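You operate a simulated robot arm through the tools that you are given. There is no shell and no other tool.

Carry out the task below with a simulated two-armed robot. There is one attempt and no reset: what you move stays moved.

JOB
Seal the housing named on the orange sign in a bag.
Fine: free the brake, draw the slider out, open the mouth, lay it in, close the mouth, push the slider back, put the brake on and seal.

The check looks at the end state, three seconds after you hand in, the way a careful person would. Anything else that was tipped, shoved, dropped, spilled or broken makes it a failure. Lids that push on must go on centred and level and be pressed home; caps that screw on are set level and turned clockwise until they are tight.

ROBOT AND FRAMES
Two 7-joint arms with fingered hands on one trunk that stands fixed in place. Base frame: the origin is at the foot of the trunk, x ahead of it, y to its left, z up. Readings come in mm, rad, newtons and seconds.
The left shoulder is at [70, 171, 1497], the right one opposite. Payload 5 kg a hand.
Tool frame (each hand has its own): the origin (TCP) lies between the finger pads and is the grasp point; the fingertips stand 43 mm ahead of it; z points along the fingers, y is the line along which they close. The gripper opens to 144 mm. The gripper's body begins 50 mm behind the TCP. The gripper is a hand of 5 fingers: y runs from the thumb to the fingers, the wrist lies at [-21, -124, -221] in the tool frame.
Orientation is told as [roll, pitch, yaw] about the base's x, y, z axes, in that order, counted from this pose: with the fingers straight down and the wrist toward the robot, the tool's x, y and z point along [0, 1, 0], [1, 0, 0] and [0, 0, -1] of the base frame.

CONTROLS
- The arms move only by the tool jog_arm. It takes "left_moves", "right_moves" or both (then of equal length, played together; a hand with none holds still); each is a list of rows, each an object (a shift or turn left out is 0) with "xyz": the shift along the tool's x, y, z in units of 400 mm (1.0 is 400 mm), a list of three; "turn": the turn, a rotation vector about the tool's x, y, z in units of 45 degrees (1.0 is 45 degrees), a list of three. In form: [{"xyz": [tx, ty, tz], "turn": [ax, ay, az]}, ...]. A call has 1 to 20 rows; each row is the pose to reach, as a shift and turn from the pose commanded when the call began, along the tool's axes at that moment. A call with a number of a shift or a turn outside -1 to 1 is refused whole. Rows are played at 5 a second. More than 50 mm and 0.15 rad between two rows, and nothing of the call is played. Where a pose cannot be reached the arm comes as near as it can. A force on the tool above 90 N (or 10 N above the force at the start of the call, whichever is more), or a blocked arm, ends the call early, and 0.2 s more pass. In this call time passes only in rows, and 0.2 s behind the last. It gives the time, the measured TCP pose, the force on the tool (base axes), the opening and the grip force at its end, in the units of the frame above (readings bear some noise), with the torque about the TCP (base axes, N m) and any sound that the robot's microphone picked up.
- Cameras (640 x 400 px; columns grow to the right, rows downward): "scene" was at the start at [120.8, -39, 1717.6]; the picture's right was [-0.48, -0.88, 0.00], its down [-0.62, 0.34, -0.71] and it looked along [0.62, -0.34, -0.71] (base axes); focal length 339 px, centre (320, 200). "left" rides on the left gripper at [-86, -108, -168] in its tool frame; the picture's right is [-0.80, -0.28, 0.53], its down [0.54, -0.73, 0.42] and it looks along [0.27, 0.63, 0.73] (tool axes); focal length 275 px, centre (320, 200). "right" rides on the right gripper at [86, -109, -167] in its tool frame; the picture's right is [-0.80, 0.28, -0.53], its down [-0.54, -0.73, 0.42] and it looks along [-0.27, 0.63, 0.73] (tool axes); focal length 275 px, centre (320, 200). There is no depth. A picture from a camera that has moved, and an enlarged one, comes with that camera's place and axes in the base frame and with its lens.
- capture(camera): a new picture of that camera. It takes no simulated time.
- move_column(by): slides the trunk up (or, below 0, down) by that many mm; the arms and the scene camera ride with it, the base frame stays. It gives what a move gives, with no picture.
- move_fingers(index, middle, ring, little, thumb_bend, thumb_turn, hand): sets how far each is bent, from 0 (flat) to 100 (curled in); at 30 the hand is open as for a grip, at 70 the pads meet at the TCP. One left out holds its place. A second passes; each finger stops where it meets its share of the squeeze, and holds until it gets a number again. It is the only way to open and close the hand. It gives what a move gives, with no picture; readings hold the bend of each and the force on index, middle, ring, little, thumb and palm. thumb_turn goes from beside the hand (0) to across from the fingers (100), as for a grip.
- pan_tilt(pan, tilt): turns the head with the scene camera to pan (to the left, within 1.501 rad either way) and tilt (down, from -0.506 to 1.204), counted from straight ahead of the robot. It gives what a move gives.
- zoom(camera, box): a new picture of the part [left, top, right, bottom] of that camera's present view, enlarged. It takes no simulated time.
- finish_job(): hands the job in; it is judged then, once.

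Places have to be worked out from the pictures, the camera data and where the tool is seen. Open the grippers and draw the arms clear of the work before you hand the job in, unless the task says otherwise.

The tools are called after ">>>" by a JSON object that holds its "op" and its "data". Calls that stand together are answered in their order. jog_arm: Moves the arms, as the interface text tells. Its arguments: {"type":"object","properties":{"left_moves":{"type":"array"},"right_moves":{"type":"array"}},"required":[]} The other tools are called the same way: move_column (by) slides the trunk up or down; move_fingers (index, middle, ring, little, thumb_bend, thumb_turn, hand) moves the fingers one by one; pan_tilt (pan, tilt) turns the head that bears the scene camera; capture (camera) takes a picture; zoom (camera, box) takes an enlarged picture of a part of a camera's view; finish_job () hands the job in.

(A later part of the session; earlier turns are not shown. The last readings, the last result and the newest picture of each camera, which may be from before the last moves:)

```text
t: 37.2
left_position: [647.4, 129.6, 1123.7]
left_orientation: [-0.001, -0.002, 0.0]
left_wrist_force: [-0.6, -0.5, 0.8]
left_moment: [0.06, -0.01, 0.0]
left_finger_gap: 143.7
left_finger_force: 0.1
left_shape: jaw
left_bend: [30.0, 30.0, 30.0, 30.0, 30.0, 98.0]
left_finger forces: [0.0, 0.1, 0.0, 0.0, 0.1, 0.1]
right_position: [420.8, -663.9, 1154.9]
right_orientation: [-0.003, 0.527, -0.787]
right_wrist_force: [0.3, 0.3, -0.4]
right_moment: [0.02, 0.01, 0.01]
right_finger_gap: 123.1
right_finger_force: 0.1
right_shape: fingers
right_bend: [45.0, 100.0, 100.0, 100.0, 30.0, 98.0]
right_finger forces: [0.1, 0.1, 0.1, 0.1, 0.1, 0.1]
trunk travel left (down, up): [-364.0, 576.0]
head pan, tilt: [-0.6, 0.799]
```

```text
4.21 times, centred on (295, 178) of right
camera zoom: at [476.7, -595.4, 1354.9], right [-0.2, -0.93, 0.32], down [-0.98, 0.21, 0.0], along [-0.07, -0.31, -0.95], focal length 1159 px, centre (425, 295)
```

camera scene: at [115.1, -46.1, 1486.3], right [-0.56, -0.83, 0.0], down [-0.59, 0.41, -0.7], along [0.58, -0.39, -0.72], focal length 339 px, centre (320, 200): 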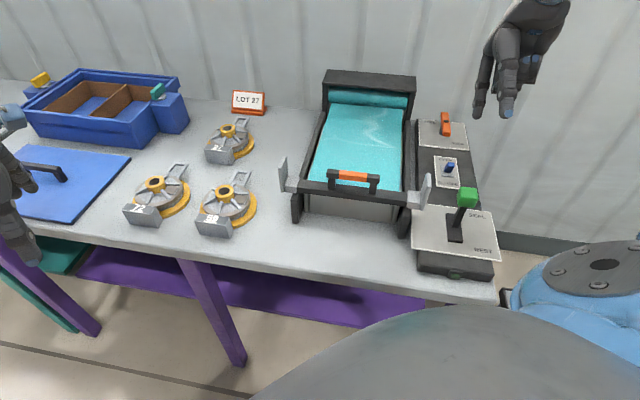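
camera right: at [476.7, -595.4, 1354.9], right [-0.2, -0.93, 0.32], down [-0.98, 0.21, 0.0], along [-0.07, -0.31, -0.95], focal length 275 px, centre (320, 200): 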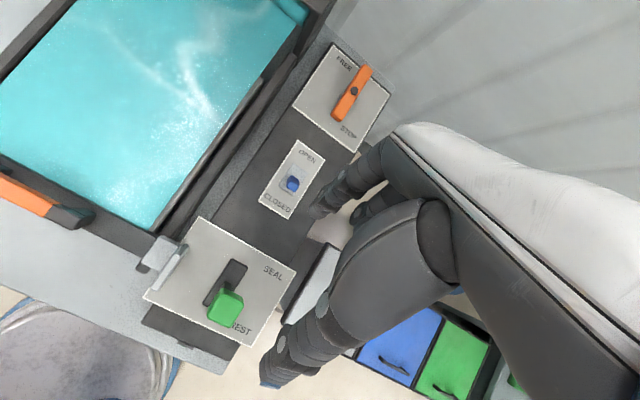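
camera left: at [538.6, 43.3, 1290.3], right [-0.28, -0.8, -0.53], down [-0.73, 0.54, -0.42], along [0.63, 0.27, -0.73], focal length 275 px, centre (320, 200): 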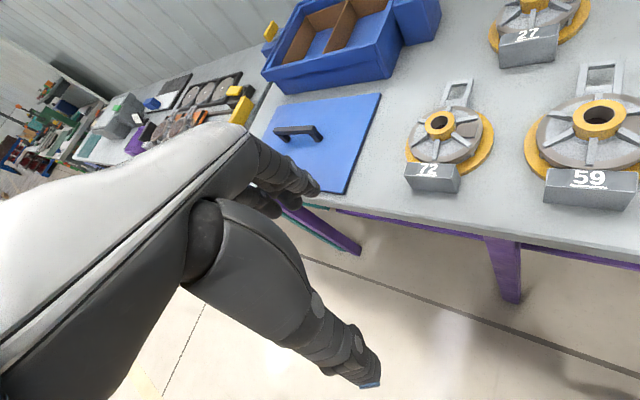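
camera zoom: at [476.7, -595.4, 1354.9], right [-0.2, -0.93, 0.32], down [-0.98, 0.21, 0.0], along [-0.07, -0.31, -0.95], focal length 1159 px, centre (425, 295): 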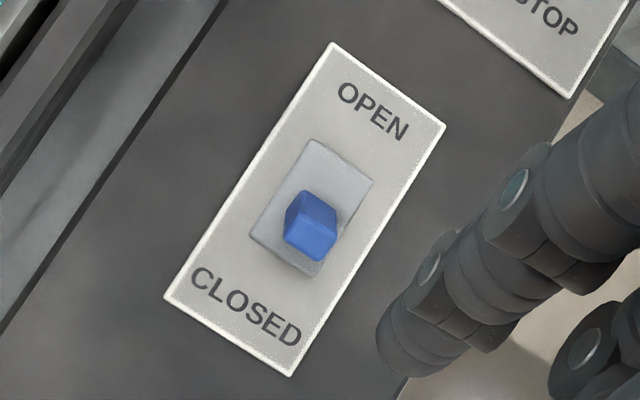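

The toggle leans to CLOSED with its top near d 832, w -156, z 915. I'll tuck the thumb in a little, then lower the index fingertip just on the near side of the toggle.

>>> {"op": "move_fingers", "data": {"hand": "right", "thumb_bend": 52}}

>>> {"op": "jog_arm", "data": {"right_moves": [{"xyz": [0.005, 0.055, 0.081]}, {"xyz": [0.007, 0.11, 0.162]}, {"xyz": [0.007, 0.165, 0.243]}, {"xyz": [0.007, 0.22, 0.325]}, {"xyz": [0.007, 0.25, 0.37]}]}}

>>> {"op": "capture", "data": {"camera": "right"}}

>>> {"op": "zoom", "data": {"camera": "scene", "box": [400, 100, 520, 240]}}

```text
t: 38.2
left_position: [648.7, 130.0, 1122.9]
left_orientation: [0.0, 0.0, -0.001]
left_wrist_force: [-0.5, -0.7, 0.1]
left_moment: [-0.01, -0.03, 0.01]
left_finger_gap: 144.1
left_finger_force: 0.0
left_shape: jaw
left_bend: [30.0, 30.0, 30.0, 30.0, 30.0, 98.0]
left_finger forces: [0.0, 0.0, 0.0, 0.0, 0.0, 0.0]
right_position: [422.3, -662.5, 1154.9]
right_orientation: [-0.003, 0.526, -0.79]
right_wrist_force: [-0.1, -0.6, 0.3]
right_moment: [0.03, 0.01, 0.01]
right_finger_gap: 84.6
right_finger_force: 0.0
right_shape: fingers
right_bend: [45.0, 100.0, 100.0, 100.0, 52.0, 98.0]
right_finger forces: [0.0, 0.1, 0.1, 0.0, 0.1, 0.0]
trunk travel left (down, up): [-364.0, 576.0]
head pan, tilt: [-0.6, 0.799]
```

```text
t: 39.4
left_position: [648.8, 130.8, 1124.3]
left_orientation: [-0.001, 0.001, 0.0]
left_wrist_force: [-0.6, 0.9, -0.9]
left_moment: [-0.03, 0.03, -0.01]
left_finger_gap: 143.8
left_finger_force: 0.0
left_shape: jaw
left_bend: [30.0, 30.0, 30.0, 30.0, 30.0, 98.0]
left_finger forces: [0.0, 0.1, 0.0, 0.0, 0.0, 0.0]
right_position: [434.3, -669.6, 978.2]
right_orientation: [-0.002, 0.525, -0.788]
right_wrist_force: [-1.7, 2.3, 2.8]
right_moment: [0.01, 0.02, 0.0]
right_finger_gap: 80.2
right_finger_force: 1.7
right_shape: fingers
right_bend: [47.0, 100.0, 100.0, 100.0, 52.0, 98.0]
right_finger forces: [3.2, 0.0, 0.0, 0.0, 0.0, 0.0]
trunk travel left (down, up): [-364.0, 576.0]
head pan, tilt: [-0.6, 0.799]
```

```text
taken
camera right: at [489.0, -600.9, 1178.2], right [-0.2, -0.93, 0.32], down [-0.98, 0.21, 0.0], along [-0.07, -0.31, -0.95], focal length 275 px, centre (320, 200)
```

right: 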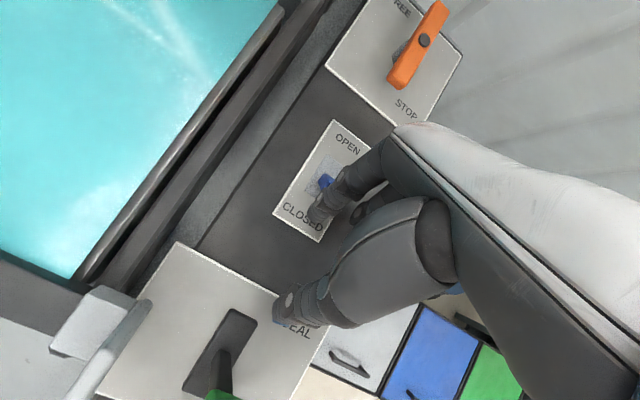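

```text
2.86 times, centred on (460, 170) of scene
camera zoom: at [115.2, -44.6, 1486.5], right [-0.57, -0.82, 0.0], down [-0.59, 0.4, -0.7], along [0.58, -0.39, -0.72], focal length 968 px, centre (-80, 286)
```

zoom: 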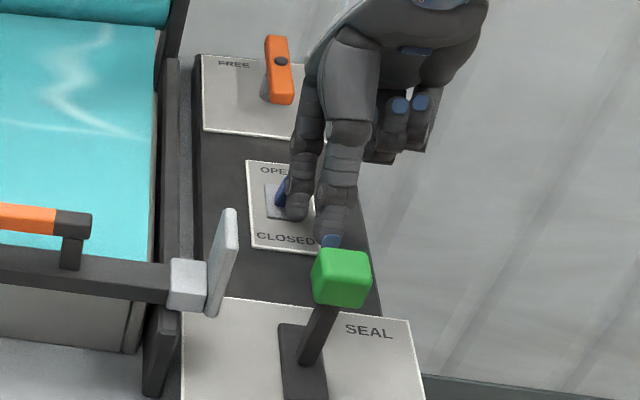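

The index finger is touching the toggle's near side (3 N, pushing it toward OPEN). I'll push on toward the far side in small steps.

>>> {"op": "jog_arm", "data": {"right_moves": [{"xyz": [0, 0.022, -0.005]}, {"xyz": [0, 0.042, -0.015]}, {"xyz": [0, 0.062, -0.025]}, {"xyz": [0, 0.082, -0.036]}]}}

>>> {"op": "capture", "data": {"camera": "right"}}

>>> {"op": "zoom", "data": {"camera": "scene", "box": [300, 60, 520, 240]}}

```text
t: 40.4
left_position: [647.6, 131.2, 1123.0]
left_orientation: [-0.003, -0.001, 0.001]
left_wrist_force: [-0.6, -0.2, -0.6]
left_moment: [0.03, 0.04, -0.02]
left_finger_gap: 143.7
left_finger_force: 0.1
left_shape: jaw
left_bend: [30.0, 30.0, 30.0, 30.0, 30.0, 98.0]
left_finger forces: [0.0, 0.0, 0.1, 0.1, 0.0, 0.0]
right_position: [457.5, -694.6, 973.5]
right_orientation: [-0.005, 0.529, -0.79]
right_wrist_force: [-6.4, 6.8, 9.0]
right_moment: [0.03, -0.01, 0.07]
right_finger_gap: 70.6
right_finger_force: 5.9
right_shape: fingers
right_bend: [53.0, 100.0, 100.0, 100.0, 52.0, 98.0]
right_finger forces: [12.6, 0.1, 0.0, 0.0, 0.1, 0.0]
trunk travel left (down, up): [-364.0, 576.0]
head pan, tilt: [-0.6, 0.799]
```

```text
taken
camera right: at [513.3, -626.1, 1172.8], right [-0.2, -0.93, 0.32], down [-0.98, 0.21, 0.0], along [-0.07, -0.31, -0.95], focal length 275 px, centre (320, 200)
```

right: 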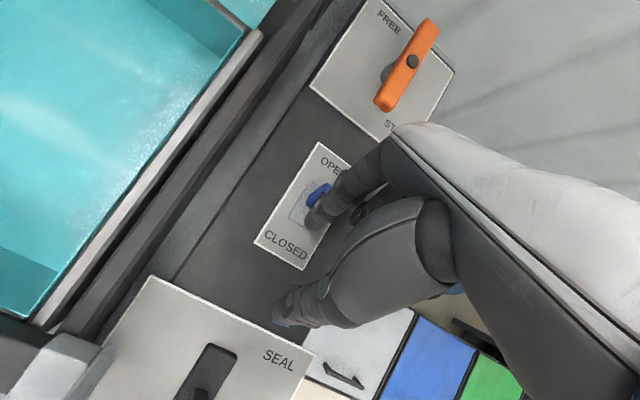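

```text
2.22 times, centred on (410, 150) of scene
camera zoom: at [115.3, -44.0, 1486.2], right [-0.57, -0.82, 0.0], down [-0.59, 0.4, -0.7], along [0.58, -0.39, -0.72], focal length 753 px, centre (120, 311)
```

zoom: 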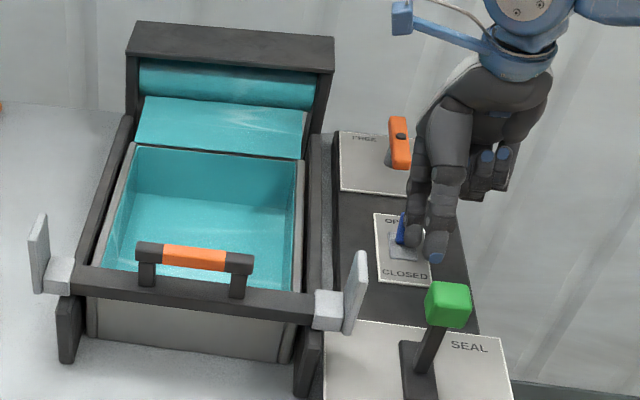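

The film has dropped into the tray, so the mouth is open and the toggle reads OPEN. I'll back the finger off and lift clear.

>>> {"op": "jog_arm", "data": {"right_moves": [{"xyz": [0, -0.03, 0.005]}, {"xyz": [0, -0.07, -0.02]}, {"xyz": [0, -0.12, -0.1]}, {"xyz": [0, -0.17, -0.19]}, {"xyz": [0, -0.22, -0.28]}, {"xyz": [0, -0.28, -0.36]}]}}

>>> {"op": "capture", "data": {"camera": "right"}}

>>> {"op": "zoom", "data": {"camera": "scene", "box": [270, 60, 500, 240]}}

```text
t: 41.8
left_position: [648.8, 132.4, 1122.3]
left_orientation: [-0.001, 0.0, 0.001]
left_wrist_force: [-0.1, 0.7, 0.4]
left_moment: [-0.02, -0.06, -0.02]
left_finger_gap: 143.8
left_finger_force: 0.0
left_shape: jaw
left_bend: [30.0, 30.0, 30.0, 30.0, 30.0, 98.0]
left_finger forces: [0.0, 0.0, 0.0, 0.0, 0.0, 0.0]
right_position: [438.9, -677.6, 1153.5]
right_orientation: [-0.003, 0.526, -0.789]
right_wrist_force: [-0.3, 0.6, 0.5]
right_moment: [-0.05, -0.02, -0.03]
right_finger_gap: 84.0
right_finger_force: 0.0
right_shape: fingers
right_bend: [45.0, 100.0, 100.0, 100.0, 52.0, 98.0]
right_finger forces: [0.0, 0.0, 0.1, 0.0, 0.1, 0.0]
trunk travel left (down, up): [-364.0, 576.0]
head pan, tilt: [-0.6, 0.799]
```

```text
taken
camera right: at [493.7, -609.2, 1353.5], right [-0.2, -0.93, 0.32], down [-0.98, 0.21, 0.0], along [-0.07, -0.31, -0.95], focal length 275 px, centre (320, 200)
```

right: 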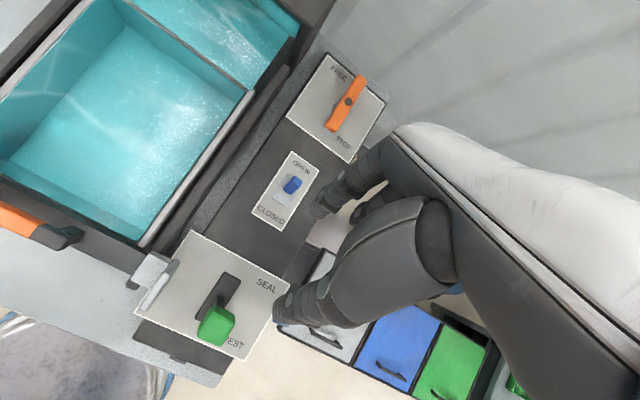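

```text
2.22 times, centred on (385, 150) of scene
camera zoom: at [114.9, -44.1, 1486.4], right [-0.56, -0.83, 0.0], down [-0.59, 0.4, -0.7], along [0.58, -0.39, -0.72], focal length 753 px, centre (176, 311)
```

zoom: 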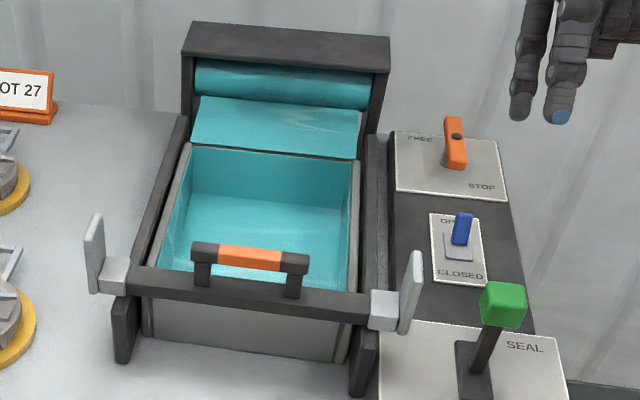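

Toggle is on OPEN. Now I'll level the hand again and swing it over toward the housings for a close look at number 27.

>>> {"op": "jog_arm", "data": {"right_moves": [{"xyz": [0.1, 0, 0], "turn": [-0.0667, 0, 0]}, {"xyz": [0.2, 0, 0], "turn": [-0.133, 0, 0]}, {"xyz": [0.3, 0, 0], "turn": [-0.2, 0, 0]}, {"xyz": [0.4, 0, 0], "turn": [-0.267, 0, 0]}, {"xyz": [0.5, 0, 0], "turn": [-0.333, 0, 0]}, {"xyz": [0.6, 0, 0], "turn": [-0.4, 0, 0]}, {"xyz": [0.7, 0, 0], "turn": [-0.467, 0, 0]}, {"xyz": [0.8, 0, 0], "turn": [-0.533, 0, 0]}, {"xyz": [0.9, 0, 0], "turn": [-0.6, 0, 0]}, {"xyz": [1.0, 0, 0], "turn": [-0.667, 0, 0]}]}}

>>> {"op": "move_fingers", "data": {"hand": "right", "index": 30, "middle": 30, "ring": 30, "little": 30, "thumb_bend": 30}}

>>> {"op": "capture", "data": {"camera": "right"}}

>>> {"op": "capture", "data": {"camera": "scene"}}

```text
t: 44.0
left_position: [650.2, 132.2, 1121.1]
left_orientation: [-0.001, 0.002, 0.0]
left_wrist_force: [-0.1, 0.4, 0.2]
left_moment: [-0.04, 0.02, -0.04]
left_finger_gap: 143.8
left_finger_force: 0.1
left_shape: jaw
left_bend: [30.0, 30.0, 30.0, 30.0, 30.0, 98.0]
left_finger forces: [0.1, 0.1, 0.0, 0.0, 0.0, 0.0]
right_position: [725.4, -392.0, 1153.4]
right_orientation: [-0.006, 0.001, -0.787]
right_wrist_force: [0.2, 0.7, -0.2]
right_moment: [-0.06, 0.03, -0.02]
right_finger_gap: 84.2
right_finger_force: 0.0
right_shape: fingers
right_bend: [45.0, 100.0, 100.0, 100.0, 52.0, 98.0]
right_finger forces: [0.2, 0.0, 0.0, 0.0, 0.0, 0.0]
trunk travel left (down, up): [-364.0, 576.0]
head pan, tilt: [-0.6, 0.799]
```

```text
t: 45.0
left_position: [648.7, 130.9, 1122.0]
left_orientation: [0.0, 0.001, 0.0]
left_wrist_force: [0.7, -0.6, -0.6]
left_moment: [0.03, 0.01, -0.02]
left_finger_gap: 143.7
left_finger_force: 0.1
left_shape: jaw
left_bend: [30.0, 30.0, 30.0, 30.0, 30.0, 98.0]
left_finger forces: [0.1, 0.0, 0.0, 0.1, 0.0, 0.0]
right_position: [725.4, -393.8, 1153.4]
right_orientation: [-0.004, 0.002, -0.787]
right_wrist_force: [-0.5, 0.5, 0.1]
right_moment: [0.0, 0.03, 0.01]
right_finger_gap: 149.2
right_finger_force: 0.1
right_shape: fingers
right_bend: [30.0, 30.0, 30.0, 30.0, 30.0, 98.0]
right_finger forces: [0.0, 0.0, 0.1, 0.0, 0.1, 0.2]
trunk travel left (down, up): [-364.0, 576.0]
head pan, tilt: [-0.6, 0.799]
```

```text
taken
camera right: at [710.6, -256.4, 1321.6], right [-0.36, -0.76, 0.54], down [-0.9, 0.13, -0.42], along [0.25, -0.63, -0.73], focal length 275 px, centre (320, 200)
```

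right: 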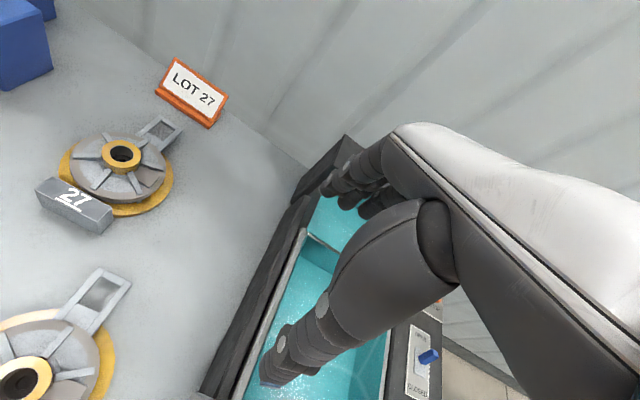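

```text
taken
camera scene: at [116.3, -45.0, 1486.3], right [-0.56, -0.83, 0.0], down [-0.59, 0.41, -0.7], along [0.57, -0.39, -0.72], focal length 339 px, centre (320, 200)
```

scene: 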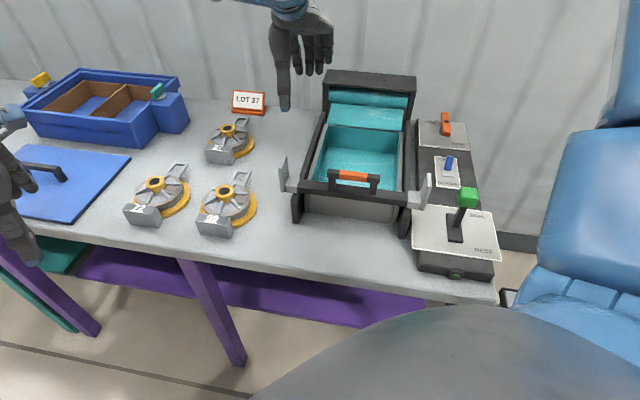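

Clear view of housing 27. I'll zoom from both cameras to measure it, and look into the opened bag.

>>> {"op": "zoom", "data": {"camera": "right", "box": [20, 90, 200, 250]}}

>>> {"op": "zoom", "data": {"camera": "scene", "box": [190, 100, 280, 180]}}

>>> {"op": "zoom", "data": {"camera": "left", "box": [400, 0, 640, 220]}}

>>> {"op": "zoom", "data": {"camera": "scene", "box": [280, 65, 440, 235]}}

```text
2.50 times, centred on (110, 170) of right
camera zoom: at [710.6, -256.4, 1321.6], right [-0.36, -0.76, 0.54], down [-0.9, 0.13, -0.42], along [0.25, -0.63, -0.73], focal length 688 px, centre (845, 275)
```

zoom: 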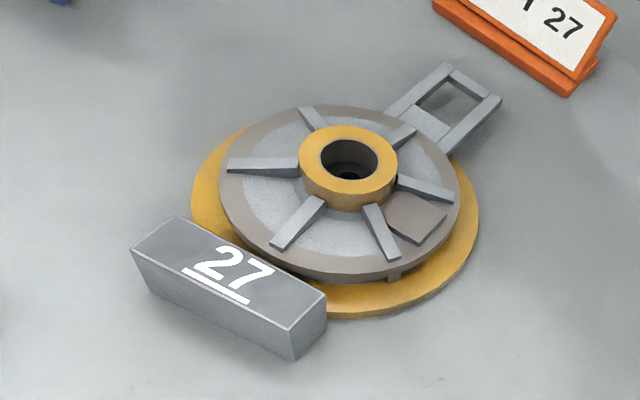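

```text
5.00 times, centred on (235, 140) of scene
camera zoom: at [116.3, -45.0, 1486.3], right [-0.56, -0.83, 0.0], down [-0.59, 0.41, -0.7], along [0.57, -0.39, -0.72], focal length 1695 px, centre (745, 500)
```

zoom: 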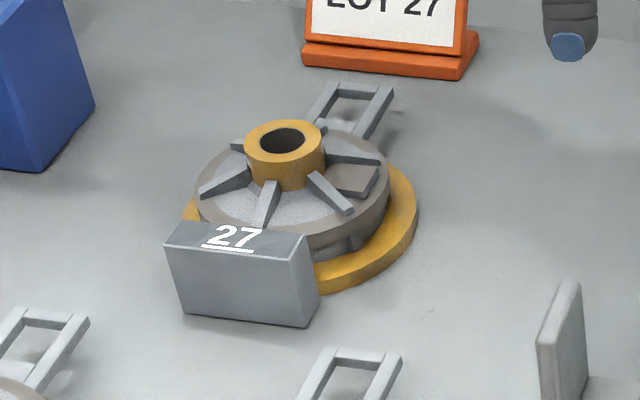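

```text
1.82 times, centred on (520, 110) of left
camera zoom: at [539.6, 43.7, 1289.8], right [-0.28, -0.8, -0.53], down [-0.73, 0.54, -0.42], along [0.63, 0.27, -0.73], focal length 500 px, centre (-44, 364)
```

zoom: 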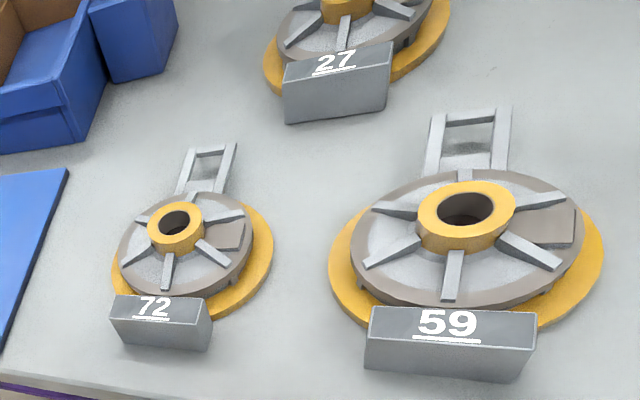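

```text
2.35 times, centred on (360, 150) of scene
camera zoom: at [116.3, -45.0, 1486.3], right [-0.56, -0.83, 0.0], down [-0.59, 0.41, -0.7], along [0.57, -0.39, -0.72], focal length 798 px, centre (226, 318)
```

zoom: 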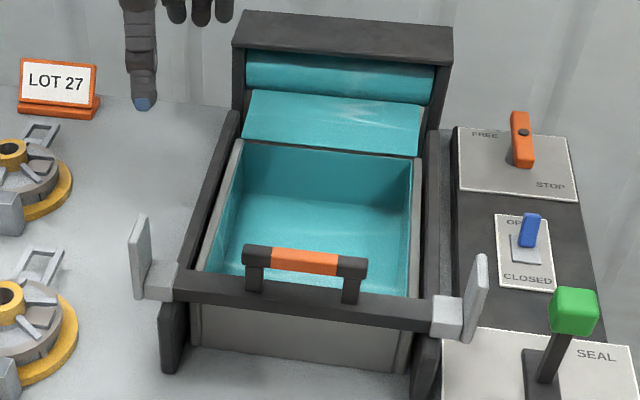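

Housing 27 measures about 144 mm across the flange and 203 mm from the number block to the loop, with its hub near d 900, w 477, top z ~911. The table is at about z 855. The tray opening is about 211 × 260 mm, so it fits in its present orientation. I'll move closer to refine the hub position.

>>> {"op": "jog_arm", "data": {"right_moves": [{"xyz": [0.09, 0.035, 0.025]}, {"xyz": [0.18, 0.07, 0.05]}, {"xyz": [0.27, 0.11, 0.075]}, {"xyz": [0.375, 0.15, 0.1]}]}}

>>> {"op": "capture", "data": {"camera": "right"}}

>>> {"op": "zoom", "data": {"camera": "scene", "box": [190, 60, 310, 180]}}

```text
t: 46.0
left_position: [651.7, 129.9, 1121.0]
left_orientation: [0.001, 0.003, 0.0]
left_wrist_force: [1.4, 0.2, -0.2]
left_moment: [0.0, 0.11, -0.05]
left_finger_gap: 143.5
left_finger_force: 0.1
left_shape: jaw
left_bend: [30.0, 30.0, 30.0, 30.0, 30.0, 98.0]
left_finger forces: [0.1, 0.1, 0.0, 0.1, 0.0, 0.0]
right_position: [876.1, -331.1, 1108.4]
right_orientation: [-0.004, 0.006, -0.788]
right_wrist_force: [0.7, 0.0, -0.2]
right_moment: [-0.03, 0.11, 0.02]
right_finger_gap: 149.3
right_finger_force: 0.1
right_shape: fingers
right_bend: [30.0, 30.0, 30.0, 30.0, 30.0, 97.0]
right_finger forces: [0.0, 0.1, 0.0, 0.1, 0.1, 0.0]
trunk travel left (down, up): [-364.0, 576.0]
head pan, tilt: [-0.6, 0.799]
```

```text
taken
camera right: at [863.6, -192.7, 1275.6], right [-0.36, -0.76, 0.54], down [-0.9, 0.13, -0.42], along [0.25, -0.63, -0.73], focal length 275 px, centre (320, 200)
```

right: 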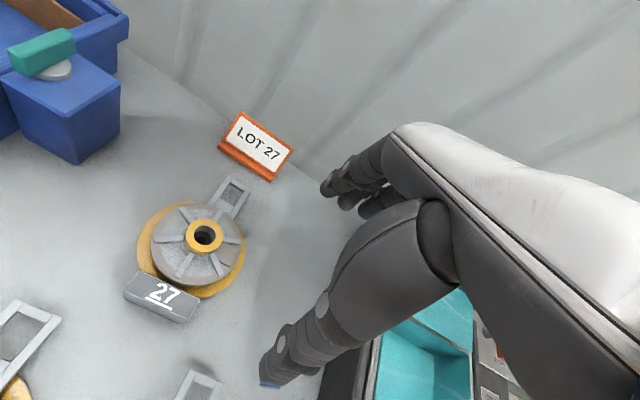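

```text
3.33 times, centred on (250, 120) of scene
camera zoom: at [120.5, -44.8, 1485.8], right [-0.57, -0.82, 0.0], down [-0.59, 0.41, -0.7], along [0.57, -0.39, -0.72], focal length 1130 px, centre (553, 467)
```

zoom: 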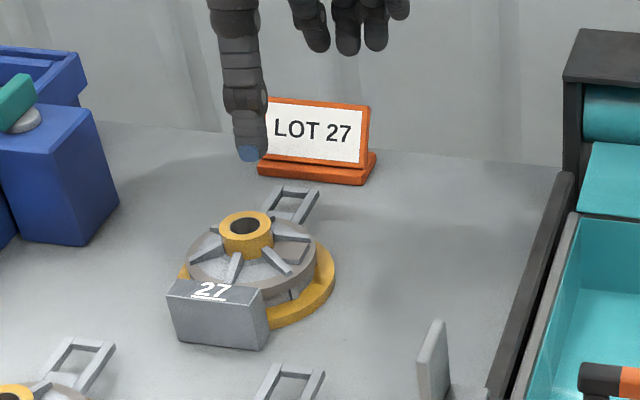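

I'll zoom on the hub in this view for precise alignment.

>>> {"op": "zoom", "data": {"camera": "right", "box": [110, 165, 270, 335]}}

```text
2.35 times, centred on (190, 250) of right
camera zoom: at [863.6, -192.7, 1275.6], right [-0.36, -0.76, 0.54], down [-0.9, 0.13, -0.42], along [0.25, -0.63, -0.73], focal length 648 px, centre (626, 82)
```

zoom: 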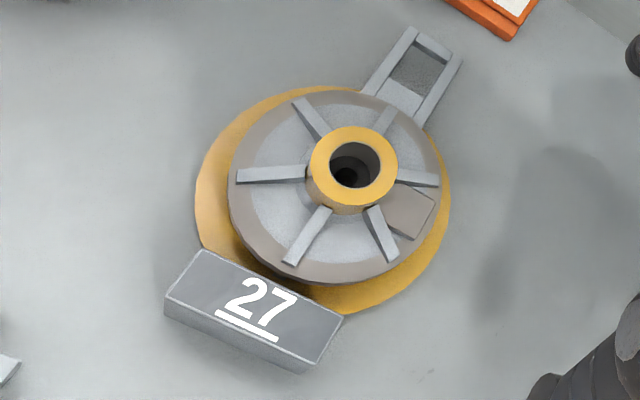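

Six ribs surround the hub, one pointing straight at the thumb. I'll turn the hand 30° so thumb and fingers straddle the ribs, curl ring and little away, and centre the TCP over the hub at height.

>>> {"op": "move_fingers", "data": {"hand": "right", "index": 42, "middle": 42, "ring": 100, "little": 100, "thumb_bend": 42}}

>>> {"op": "jog_arm", "data": {"right_moves": [{"xyz": [0.0435, 0.0225, 0], "turn": [0, 0, -0.1334]}, {"xyz": [0.087, 0.045, 0], "turn": [0, 0, -0.267]}, {"xyz": [0.1305, 0.0675, 0.02], "turn": [0, 0, -0.4]}, {"xyz": [0.174, 0.09, 0.04], "turn": [0, 0, -0.533]}, {"xyz": [0.2175, 0.1125, 0.06], "turn": [0, 0, -0.667]}]}}

>>> {"op": "capture", "data": {"camera": "right"}}

>>> {"op": "zoom", "data": {"camera": "scene", "box": [180, 50, 320, 180]}}

```text
t: 47.0
left_position: [648.6, 130.5, 1122.9]
left_orientation: [-0.001, -0.001, 0.0]
left_wrist_force: [0.2, 0.3, 0.5]
left_moment: [0.01, 0.04, 0.0]
left_finger_gap: 143.9
left_finger_force: 0.2
left_shape: jaw
left_bend: [30.0, 30.0, 30.0, 30.0, 30.0, 98.0]
left_finger forces: [0.0, 0.0, 0.1, 0.0, 0.0, 0.0]
right_position: [874.6, -329.9, 1110.9]
right_orientation: [-0.003, 0.001, -0.788]
right_wrist_force: [-0.7, 0.2, -0.3]
right_moment: [-0.02, 0.04, -0.01]
right_finger_gap: 107.8
right_finger_force: 0.1
right_shape: fingers
right_bend: [42.0, 42.0, 100.0, 100.0, 42.0, 97.0]
right_finger forces: [0.0, 0.1, 0.0, 0.0, 0.0, 0.0]
trunk travel left (down, up): [-364.0, 576.0]
head pan, tilt: [-0.6, 0.799]
```

```text
t: 48.2
left_position: [648.5, 130.0, 1122.9]
left_orientation: [-0.001, -0.001, -0.001]
left_wrist_force: [-1.0, -0.1, 0.2]
left_moment: [0.02, -0.01, 0.0]
left_finger_gap: 143.9
left_finger_force: 0.0
left_shape: jaw
left_bend: [30.0, 30.0, 30.0, 30.0, 30.0, 98.0]
left_finger forces: [0.1, 0.0, 0.1, 0.1, 0.0, 0.1]
right_position: [953.9, -308.6, 1091.9]
right_orientation: [0.002, 0.003, -0.262]
right_wrist_force: [0.8, 0.7, -0.2]
right_moment: [-0.02, 0.0, 0.0]
right_finger_gap: 107.9
right_finger_force: 0.0
right_shape: fingers
right_bend: [42.0, 42.0, 100.0, 100.0, 42.0, 97.0]
right_finger forces: [0.0, 0.0, 0.0, 0.0, 0.0, 0.0]
right hand out of reach, approached as far as the arm can: row 5
trunk travel left (down, up): [-364.0, 576.0]
head pan, tilt: [-0.6, 0.799]
```

```text
taken
camera right: at [872.0, -197.2, 1260.1], right [0.07, -0.84, 0.53], down [-0.84, -0.34, -0.42], along [0.54, -0.42, -0.73], focal length 275 px, centre (320, 200)
```

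right: 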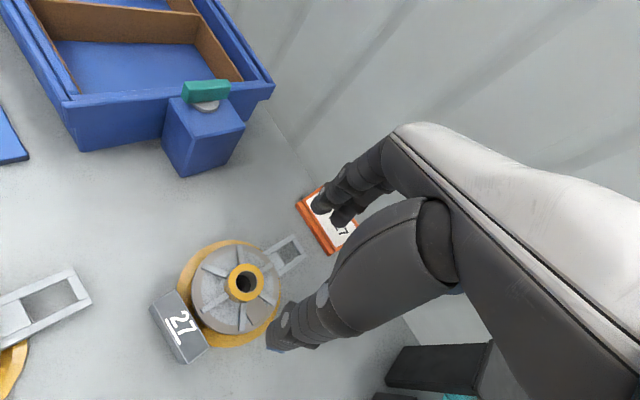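

```text
3.08 times, centred on (250, 115) of scene
camera zoom: at [115.8, -45.4, 1486.3], right [-0.56, -0.83, 0.0], down [-0.59, 0.41, -0.7], along [0.58, -0.39, -0.72], focal length 1043 px, centre (535, 462)
```

zoom: 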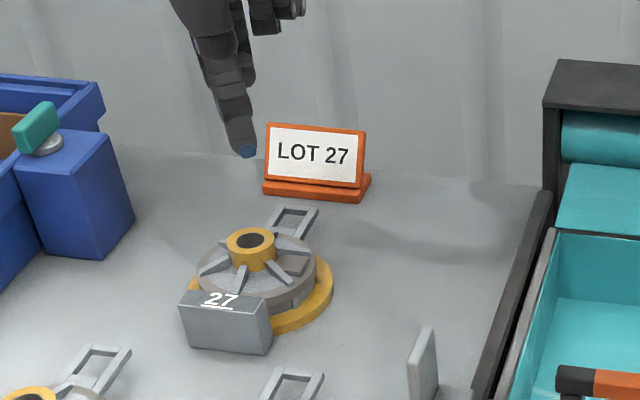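

The hand fell about 16 mm short at this height, probably from wrist bend. Going lower should help, so I'll try the same spot 85 mm lower, with the tips still above the hub.

>>> {"op": "jog_arm", "data": {"right_moves": [{"xyz": [0, -0.02, 0.1]}, {"xyz": [0, 0.0, 0.2]}, {"xyz": [0, 0.0, 0.225]}]}}

>>> {"op": "capture", "data": {"camera": "right"}}

>>> {"op": "zoom", "data": {"camera": "scene", "box": [180, 50, 320, 180]}}

```text
t: 49.0
left_position: [649.3, 131.0, 1122.5]
left_orientation: [0.0, 0.0, -0.001]
left_wrist_force: [-0.4, 0.3, -0.5]
left_moment: [0.0, -0.03, -0.01]
left_finger_gap: 143.6
left_finger_force: 0.0
left_shape: jaw
left_bend: [30.0, 30.0, 30.0, 30.0, 30.0, 98.0]
left_finger forces: [0.1, 0.0, 0.1, 0.1, 0.0, 0.1]
right_position: [931.4, -320.2, 1011.9]
right_orientation: [0.0, 0.001, -0.262]
right_wrist_force: [-0.7, -0.5, 0.2]
right_moment: [-0.06, 0.03, 0.03]
right_finger_gap: 107.8
right_finger_force: 0.1
right_shape: fingers
right_bend: [42.0, 42.0, 100.0, 100.0, 42.0, 97.0]
right_finger forces: [0.0, 0.0, 0.0, 0.0, 0.0, 0.0]
right hand out of reach, approached as far as the arm can: row 1, 2, 3
trunk travel left (down, up): [-364.0, 576.0]
head pan, tilt: [-0.6, 0.799]
```

```text
taken
camera right: at [849.0, -209.2, 1180.2], right [0.07, -0.84, 0.53], down [-0.84, -0.34, -0.42], along [0.54, -0.42, -0.73], focal length 275 px, centre (320, 200)
```

right: 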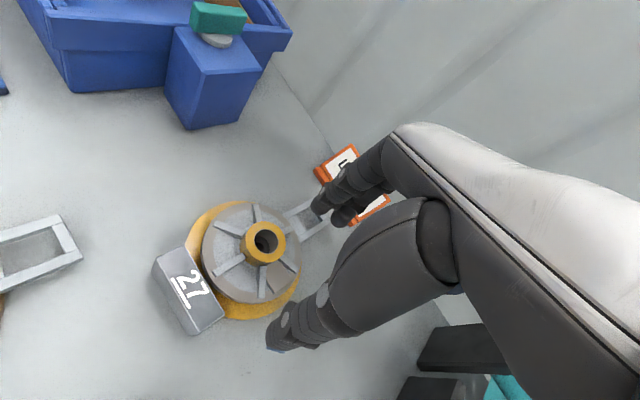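

```text
3.08 times, centred on (250, 115) of scene
camera zoom: at [115.9, -44.8, 1486.3], right [-0.56, -0.83, 0.0], down [-0.59, 0.4, -0.7], along [0.58, -0.39, -0.72], focal length 1043 px, centre (535, 462)
```

zoom: 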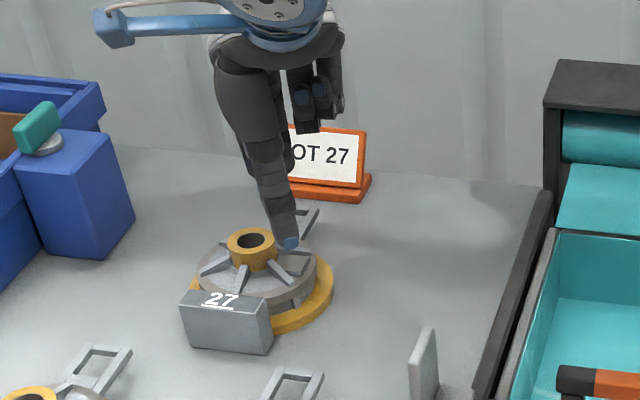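

Reach here depends on shoulder height: the lower the hand is below the shoulder, the shorter the reach. I'll raise both hands, then lower the trunk so the hub comes within reach with a vertical hand.

>>> {"op": "jog_arm", "data": {"right_moves": [{"xyz": [0, -0.03, -0.1]}, {"xyz": [0, -0.05, -0.2]}, {"xyz": [0, -0.08, -0.3]}, {"xyz": [0, -0.1, -0.4]}, {"xyz": [0, -0.1, -0.5]}, {"xyz": [0, -0.1, -0.6]}, {"xyz": [0, -0.1, -0.65]}], "left_moves": [{"xyz": [0, 0, -0.07]}, {"xyz": [0, 0, -0.14]}, {"xyz": [0, 0, -0.21]}, {"xyz": [0, 0, -0.28]}, {"xyz": [0, 0, -0.35]}, {"xyz": [0, 0, -0.42]}, {"xyz": [0, 0, -0.45]}]}}

>>> {"op": "capture", "data": {"camera": "scene"}}

```text
t: 50.6
left_position: [649.2, 130.0, 1302.9]
left_orientation: [-0.001, -0.001, 0.0]
left_wrist_force: [-0.5, -0.1, -0.1]
left_moment: [0.02, -0.02, -0.03]
left_finger_gap: 143.9
left_finger_force: 0.0
left_shape: jaw
left_bend: [30.0, 30.0, 30.0, 30.0, 30.0, 98.0]
left_finger forces: [0.0, 0.0, 0.1, 0.0, 0.0, 0.0]
right_position: [893.4, -307.4, 1270.2]
right_orientation: [-0.003, 0.004, -0.263]
right_wrist_force: [0.1, -0.8, 0.1]
right_moment: [-0.01, 0.02, 0.01]
right_finger_gap: 107.8
right_finger_force: 0.2
right_shape: fingers
right_bend: [42.0, 42.0, 100.0, 100.0, 42.0, 97.0]
right_finger forces: [0.0, 0.0, 0.0, 0.0, 0.0, 0.0]
trunk travel left (down, up): [-364.0, 576.0]
head pan, tilt: [-0.6, 0.799]
```

```text
taken
camera scene: at [115.4, -45.1, 1486.3], right [-0.56, -0.83, 0.0], down [-0.59, 0.41, -0.7], along [0.58, -0.39, -0.72], focal length 339 px, centre (320, 200)
```

scene: 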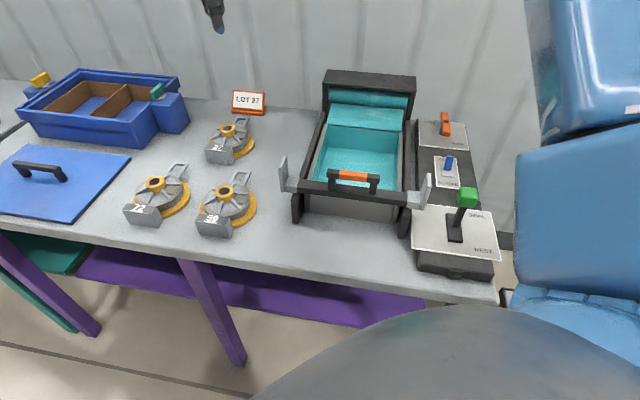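

Before lowering the trunk I need to know where the right elbow is relative to the green lever, so I'll turn the head to look at it.

>>> {"op": "pan_tilt", "data": {"pan": -1.15, "tilt": 0.65}}

>>> {"op": "capture", "data": {"camera": "scene"}}

>>> {"op": "capture", "data": {"camera": "left"}}

```text
t: 51.6
left_position: [650.0, 129.4, 1300.7]
left_orientation: [-0.001, -0.002, 0.0]
left_wrist_force: [-0.9, -0.9, -0.3]
left_moment: [0.0, -0.03, 0.03]
left_finger_gap: 144.2
left_finger_force: 0.0
left_shape: jaw
left_bend: [30.0, 30.0, 30.0, 30.0, 30.0, 98.0]
left_finger forces: [0.0, 0.0, 0.0, 0.0, 0.0, 0.0]
right_position: [893.8, -307.4, 1269.5]
right_orientation: [-0.003, 0.004, -0.263]
right_wrist_force: [-0.4, -0.3, 0.9]
right_moment: [-0.02, -0.01, 0.01]
right_finger_gap: 108.3
right_finger_force: 0.0
right_shape: fingers
right_bend: [42.0, 42.0, 100.0, 100.0, 42.0, 97.0]
right_finger forces: [0.0, 0.0, 0.0, 0.0, 0.0, 0.0]
trunk travel left (down, up): [-364.0, 576.0]
head pan, tilt: [-1.15, 0.649]
```

```text
taken
camera scene: at [85.0, -78.7, 1498.9], right [-0.91, -0.41, 0.0], down [-0.25, 0.55, -0.8], along [0.33, -0.73, -0.6], focal length 339 px, centre (320, 200)
```

scene: 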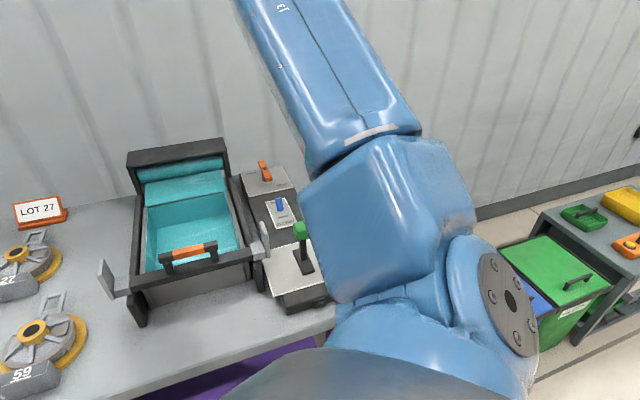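

```text
taken
camera left: at [540.2, 42.7, 1469.1], right [-0.28, -0.8, -0.53], down [-0.73, 0.54, -0.42], along [0.63, 0.27, -0.73], focal length 275 px, centre (320, 200)
```

left: 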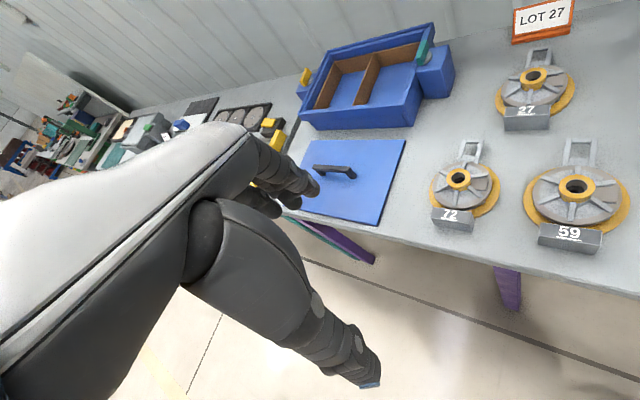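

The right upper arm rises outward well above the lever, so there is room. I'll lower the trunk 260 mm and turn the head back to housing 27.

>>> {"op": "move_column", "data": {"by": -260}}

>>> {"op": "pan_tilt", "data": {"pan": -0.4, "tilt": 0.45}}

>>> {"op": "capture", "data": {"camera": "scene"}}

>>> {"op": "capture", "data": {"camera": "right"}}

```text
t: 54.3
left_position: [649.4, 128.9, 1041.5]
left_orientation: [-0.001, -0.001, 0.0]
left_wrist_force: [0.1, 0.1, -0.3]
left_moment: [-0.03, -0.06, 0.03]
left_finger_gap: 143.7
left_finger_force: 0.0
left_shape: jaw
left_bend: [30.0, 30.0, 30.0, 30.0, 30.0, 98.0]
left_finger forces: [0.0, 0.0, 0.0, 0.1, 0.0, 0.0]
right_position: [893.1, -307.4, 1011.0]
right_orientation: [-0.002, 0.003, -0.265]
right_wrist_force: [0.4, 0.2, 0.0]
right_moment: [-0.02, 0.0, 0.0]
right_finger_gap: 107.9
right_finger_force: 0.1
right_shape: fingers
right_bend: [42.0, 42.0, 100.0, 100.0, 42.0, 97.0]
right_finger forces: [0.1, 0.1, 0.1, 0.0, 0.0, 0.0]
trunk travel left (down, up): [-104.0, 836.0]
head pan, tilt: [-1.15, 0.649]
```

```text
t: 55.4
left_position: [650.1, 129.5, 1042.6]
left_orientation: [0.001, 0.001, 0.0]
left_wrist_force: [0.7, -0.4, -0.1]
left_moment: [0.03, -0.01, 0.01]
left_finger_gap: 143.8
left_finger_force: 0.0
left_shape: jaw
left_bend: [30.0, 30.0, 30.0, 30.0, 30.0, 98.0]
left_finger forces: [0.0, 0.0, 0.1, 0.0, 0.0, 0.1]
right_position: [894.4, -308.4, 1008.1]
right_orientation: [-0.002, 0.003, -0.266]
right_wrist_force: [0.0, 0.1, 0.0]
right_moment: [-0.02, 0.0, 0.03]
right_finger_gap: 107.6
right_finger_force: 0.0
right_shape: fingers
right_bend: [42.0, 42.0, 100.0, 100.0, 42.0, 97.0]
right_finger forces: [0.0, 0.1, 0.0, 0.0, 0.0, 0.0]
trunk travel left (down, up): [-104.0, 836.0]
head pan, tilt: [-0.4, 0.45]
```

```text
taken
camera scene: at [134.1, -35.4, 1256.7], right [-0.39, -0.92, 0.0], down [-0.4, 0.17, -0.9], along [0.83, -0.35, -0.44], focal length 339 px, centre (320, 200)
```

scene: 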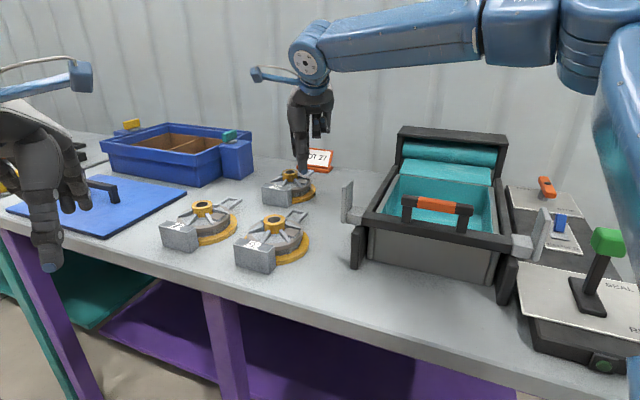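

```text
taken
camera right: at [812.7, -196.1, 1178.3], right [0.07, -0.84, 0.53], down [-0.84, -0.34, -0.42], along [0.53, -0.42, -0.73], focal length 275 px, centre (320, 200)
```

right: 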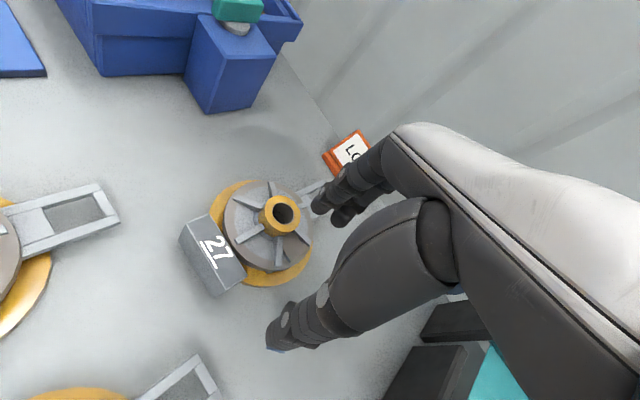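

The low view shows the elbow high and clear. I'll zoom to fix the hub position relative to the hand.

>>> {"op": "zoom", "data": {"camera": "right", "box": [170, 150, 350, 310]}}

>>> {"op": "zoom", "data": {"camera": "scene", "box": [230, 60, 350, 220]}}

```text
2.50 times, centred on (260, 230) of right
camera zoom: at [812.7, -196.1, 1178.3], right [0.07, -0.84, 0.53], down [-0.84, -0.34, -0.42], along [0.53, -0.42, -0.73], focal length 688 px, centre (470, 125)
```

zoom: 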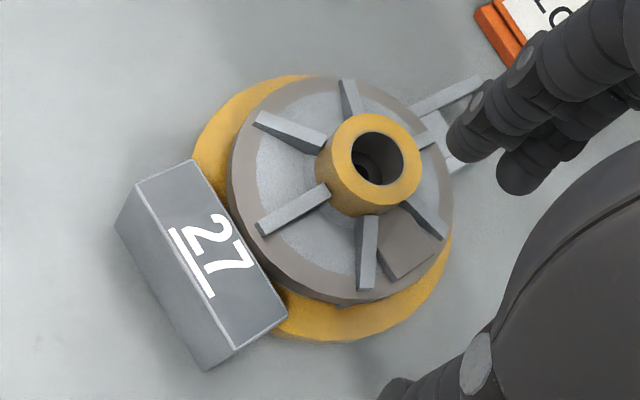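

```text
2.50 times, centred on (290, 140) of scene
camera zoom: at [134.1, -35.4, 1256.7], right [-0.39, -0.92, 0.0], down [-0.4, 0.17, -0.9], along [0.83, -0.35, -0.44], focal length 847 px, centre (395, 350)
```

zoom: 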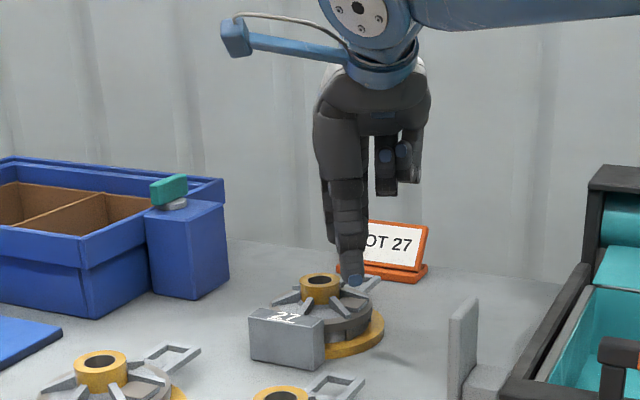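

The hub sits at about (+26, +70) mm in the hand frame. I'll move over it, keeping the fingertips about 30 mm above, and see whether the hand reaches.

>>> {"op": "jog_arm", "data": {"right_moves": [{"xyz": [0.02, 0.06, 0.0]}, {"xyz": [0.04, 0.12, 0.02]}, {"xyz": [0.06, 0.174, 0.05]}]}}

>>> {"op": "capture", "data": {"camera": "right"}}

>>> {"op": "zoom", "data": {"camera": "scene", "box": [230, 60, 350, 220]}}

```text
t: 56.2
left_position: [649.5, 128.8, 1040.5]
left_orientation: [0.001, 0.002, -0.002]
left_wrist_force: [0.0, 0.2, 0.0]
left_moment: [0.01, 0.05, -0.02]
left_finger_gap: 143.9
left_finger_force: 0.1
left_shape: jaw
left_bend: [30.0, 30.0, 30.0, 30.0, 30.0, 98.0]
left_finger forces: [0.0, 0.0, 0.0, 0.0, 0.1, 0.0]
right_position: [962.8, -305.4, 987.4]
right_orientation: [0.001, 0.004, -0.264]
right_wrist_force: [-0.2, 0.0, 0.0]
right_moment: [0.04, 0.03, 0.01]
right_finger_gap: 107.9
right_finger_force: 0.1
right_shape: fingers
right_bend: [42.0, 42.0, 100.0, 100.0, 42.0, 97.0]
right_finger forces: [0.0, 0.1, 0.1, 0.0, 0.0, 0.0]
right hand out of reach, approached as far as the arm can: row 3
trunk travel left (down, up): [-104.0, 836.0]
head pan, tilt: [-0.4, 0.45]
```

```text
taken
camera right: at [881.2, -194.5, 1155.7], right [0.07, -0.84, 0.53], down [-0.84, -0.33, -0.42], along [0.53, -0.42, -0.73], focal length 275 px, centre (320, 200)
```

right: 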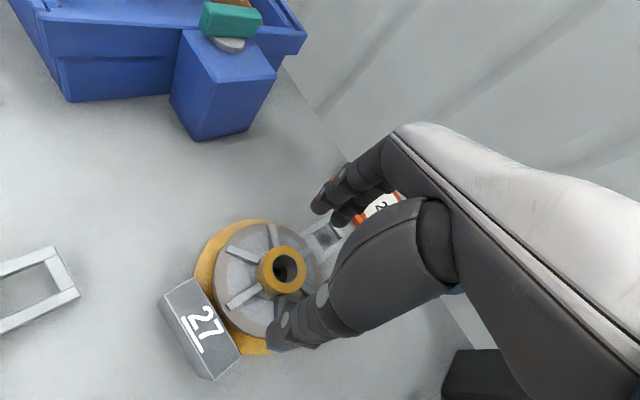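

```text
2.50 times, centred on (290, 140) of scene
camera zoom: at [135.1, -35.9, 1256.6], right [-0.39, -0.92, 0.0], down [-0.4, 0.17, -0.9], along [0.83, -0.35, -0.44], focal length 847 px, centre (395, 350)
```

zoom: 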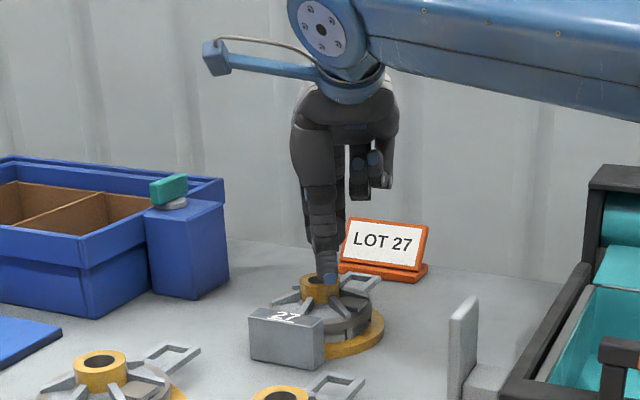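

The hand is only about 5 mm short here. Lowering the trunk another 70 mm should keep that margin at grasp height, so I'll raise the hand by the same amount first.

>>> {"op": "jog_arm", "data": {"right_moves": [{"xyz": [0, -0.01, -0.09]}, {"xyz": [0, -0.02, -0.18]}]}}

>>> {"op": "move_column", "data": {"by": -70}}

>>> {"op": "capture", "data": {"camera": "scene"}}

```text
t: 56.8
left_position: [648.8, 129.2, 1043.3]
left_orientation: [0.001, -0.001, 0.0]
left_wrist_force: [-1.0, 0.4, 1.1]
left_moment: [0.04, -0.09, 0.01]
left_finger_gap: 143.7
left_finger_force: 0.1
left_shape: jaw
left_bend: [30.0, 30.0, 30.0, 30.0, 30.0, 98.0]
left_finger forces: [0.0, 0.1, 0.0, 0.1, 0.0, 0.0]
right_position: [947.5, -305.8, 1057.8]
right_orientation: [0.0, 0.002, -0.263]
right_wrist_force: [0.0, -0.6, -0.4]
right_moment: [-0.03, -0.02, 0.01]
right_finger_gap: 107.6
right_finger_force: 0.2
right_shape: fingers
right_bend: [42.0, 42.0, 100.0, 100.0, 42.0, 97.0]
right_finger forces: [0.0, 0.1, 0.1, 0.0, 0.0, 0.0]
right hand out of reach, approached as far as the arm can: row 2
trunk travel left (down, up): [-104.0, 836.0]
head pan, tilt: [-0.4, 0.45]
```

```text
t: 57.8
left_position: [649.6, 130.1, 971.8]
left_orientation: [0.001, 0.0, 0.0]
left_wrist_force: [0.2, 0.4, 0.7]
left_moment: [-0.01, -0.02, 0.02]
left_finger_gap: 144.0
left_finger_force: 0.0
left_shape: jaw
left_bend: [30.0, 30.0, 30.0, 30.0, 30.0, 98.0]
left_finger forces: [0.0, 0.1, 0.0, 0.1, 0.1, 0.0]
right_position: [947.9, -305.7, 988.1]
right_orientation: [0.0, -0.001, -0.263]
right_wrist_force: [-1.4, 0.7, 0.9]
right_moment: [-0.01, -0.01, 0.0]
right_finger_gap: 107.9
right_finger_force: 0.0
right_shape: fingers
right_bend: [42.0, 42.0, 100.0, 100.0, 42.0, 97.0]
right_finger forces: [0.1, 0.1, 0.0, 0.1, 0.0, 0.1]
trunk travel left (down, up): [-34.0, 906.0]
head pan, tilt: [-0.4, 0.45]
```

```text
taken
camera scene: at [133.6, -35.3, 1186.9], right [-0.39, -0.92, 0.0], down [-0.4, 0.17, -0.9], along [0.83, -0.35, -0.44], focal length 339 px, centre (320, 200)
```

scene: 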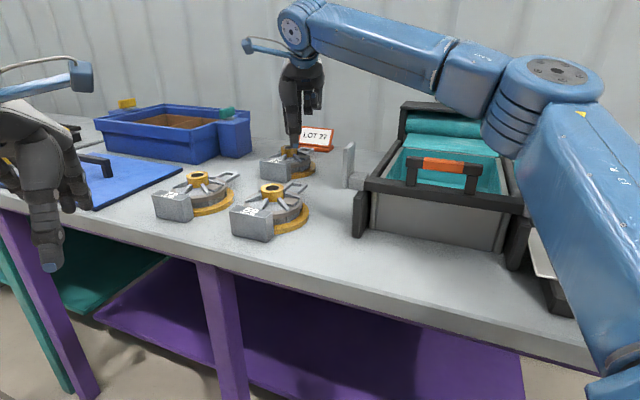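

The elbow is about 60 mm above the slider, which is clear. I'll bring the hand forward and lower by about 20 mm, with the tips still above the hub, and re-measure.

>>> {"op": "jog_arm", "data": {"right_moves": [{"xyz": [0, 0.015, 0.025]}, {"xyz": [0, 0.03, 0.05]}]}}

>>> {"op": "capture", "data": {"camera": "scene"}}

>>> {"op": "capture", "data": {"camera": "right"}}

```text
t: 58.4
left_position: [649.0, 130.4, 972.2]
left_orientation: [-0.001, 0.0, 0.0]
left_wrist_force: [-0.5, 0.2, 0.1]
left_moment: [-0.02, 0.01, 0.02]
left_finger_gap: 143.7
left_finger_force: 0.1
left_shape: jaw
left_bend: [30.0, 30.0, 30.0, 30.0, 30.0, 98.0]
left_finger forces: [0.1, 0.0, 0.1, 0.1, 0.1, 0.0]
right_position: [957.5, -310.9, 966.4]
right_orientation: [0.002, -0.001, -0.262]
right_wrist_force: [-0.3, 1.2, 1.3]
right_moment: [0.0, -0.04, 0.01]
right_finger_gap: 107.7
right_finger_force: 0.1
right_shape: fingers
right_bend: [42.0, 42.0, 100.0, 100.0, 42.0, 97.0]
right_finger forces: [0.0, 0.1, 0.0, 0.0, 0.0, 0.0]
trunk travel left (down, up): [-34.0, 906.0]
head pan, tilt: [-0.4, 0.45]
```

```text
taken
camera scene: at [134.2, -35.3, 1186.7], right [-0.39, -0.92, 0.0], down [-0.4, 0.17, -0.9], along [0.83, -0.35, -0.44], focal length 339 px, centre (320, 200)
```

scene: 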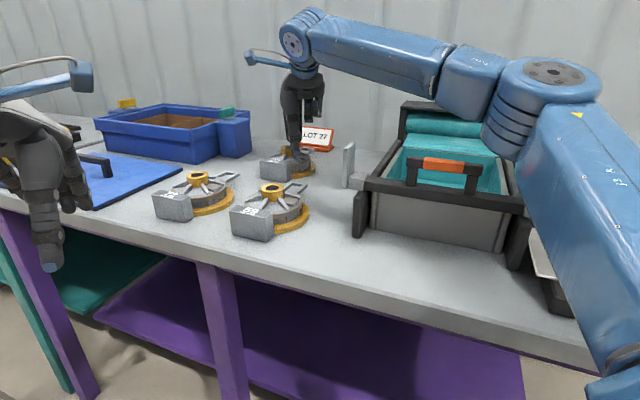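

```text
taken
camera right: at [874.6, -199.6, 1134.6], right [0.07, -0.84, 0.53], down [-0.84, -0.34, -0.42], along [0.54, -0.42, -0.73], focal length 275 px, centre (320, 200)
```

right: 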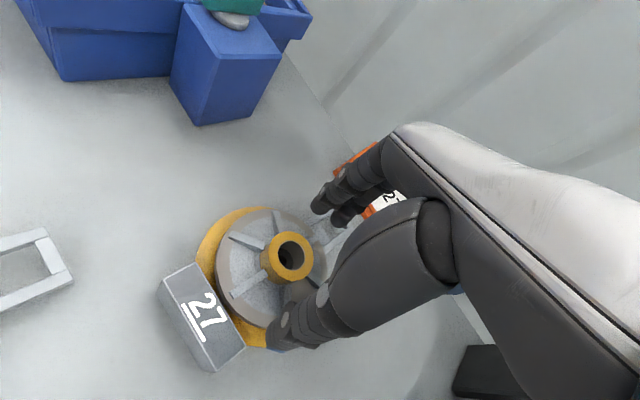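

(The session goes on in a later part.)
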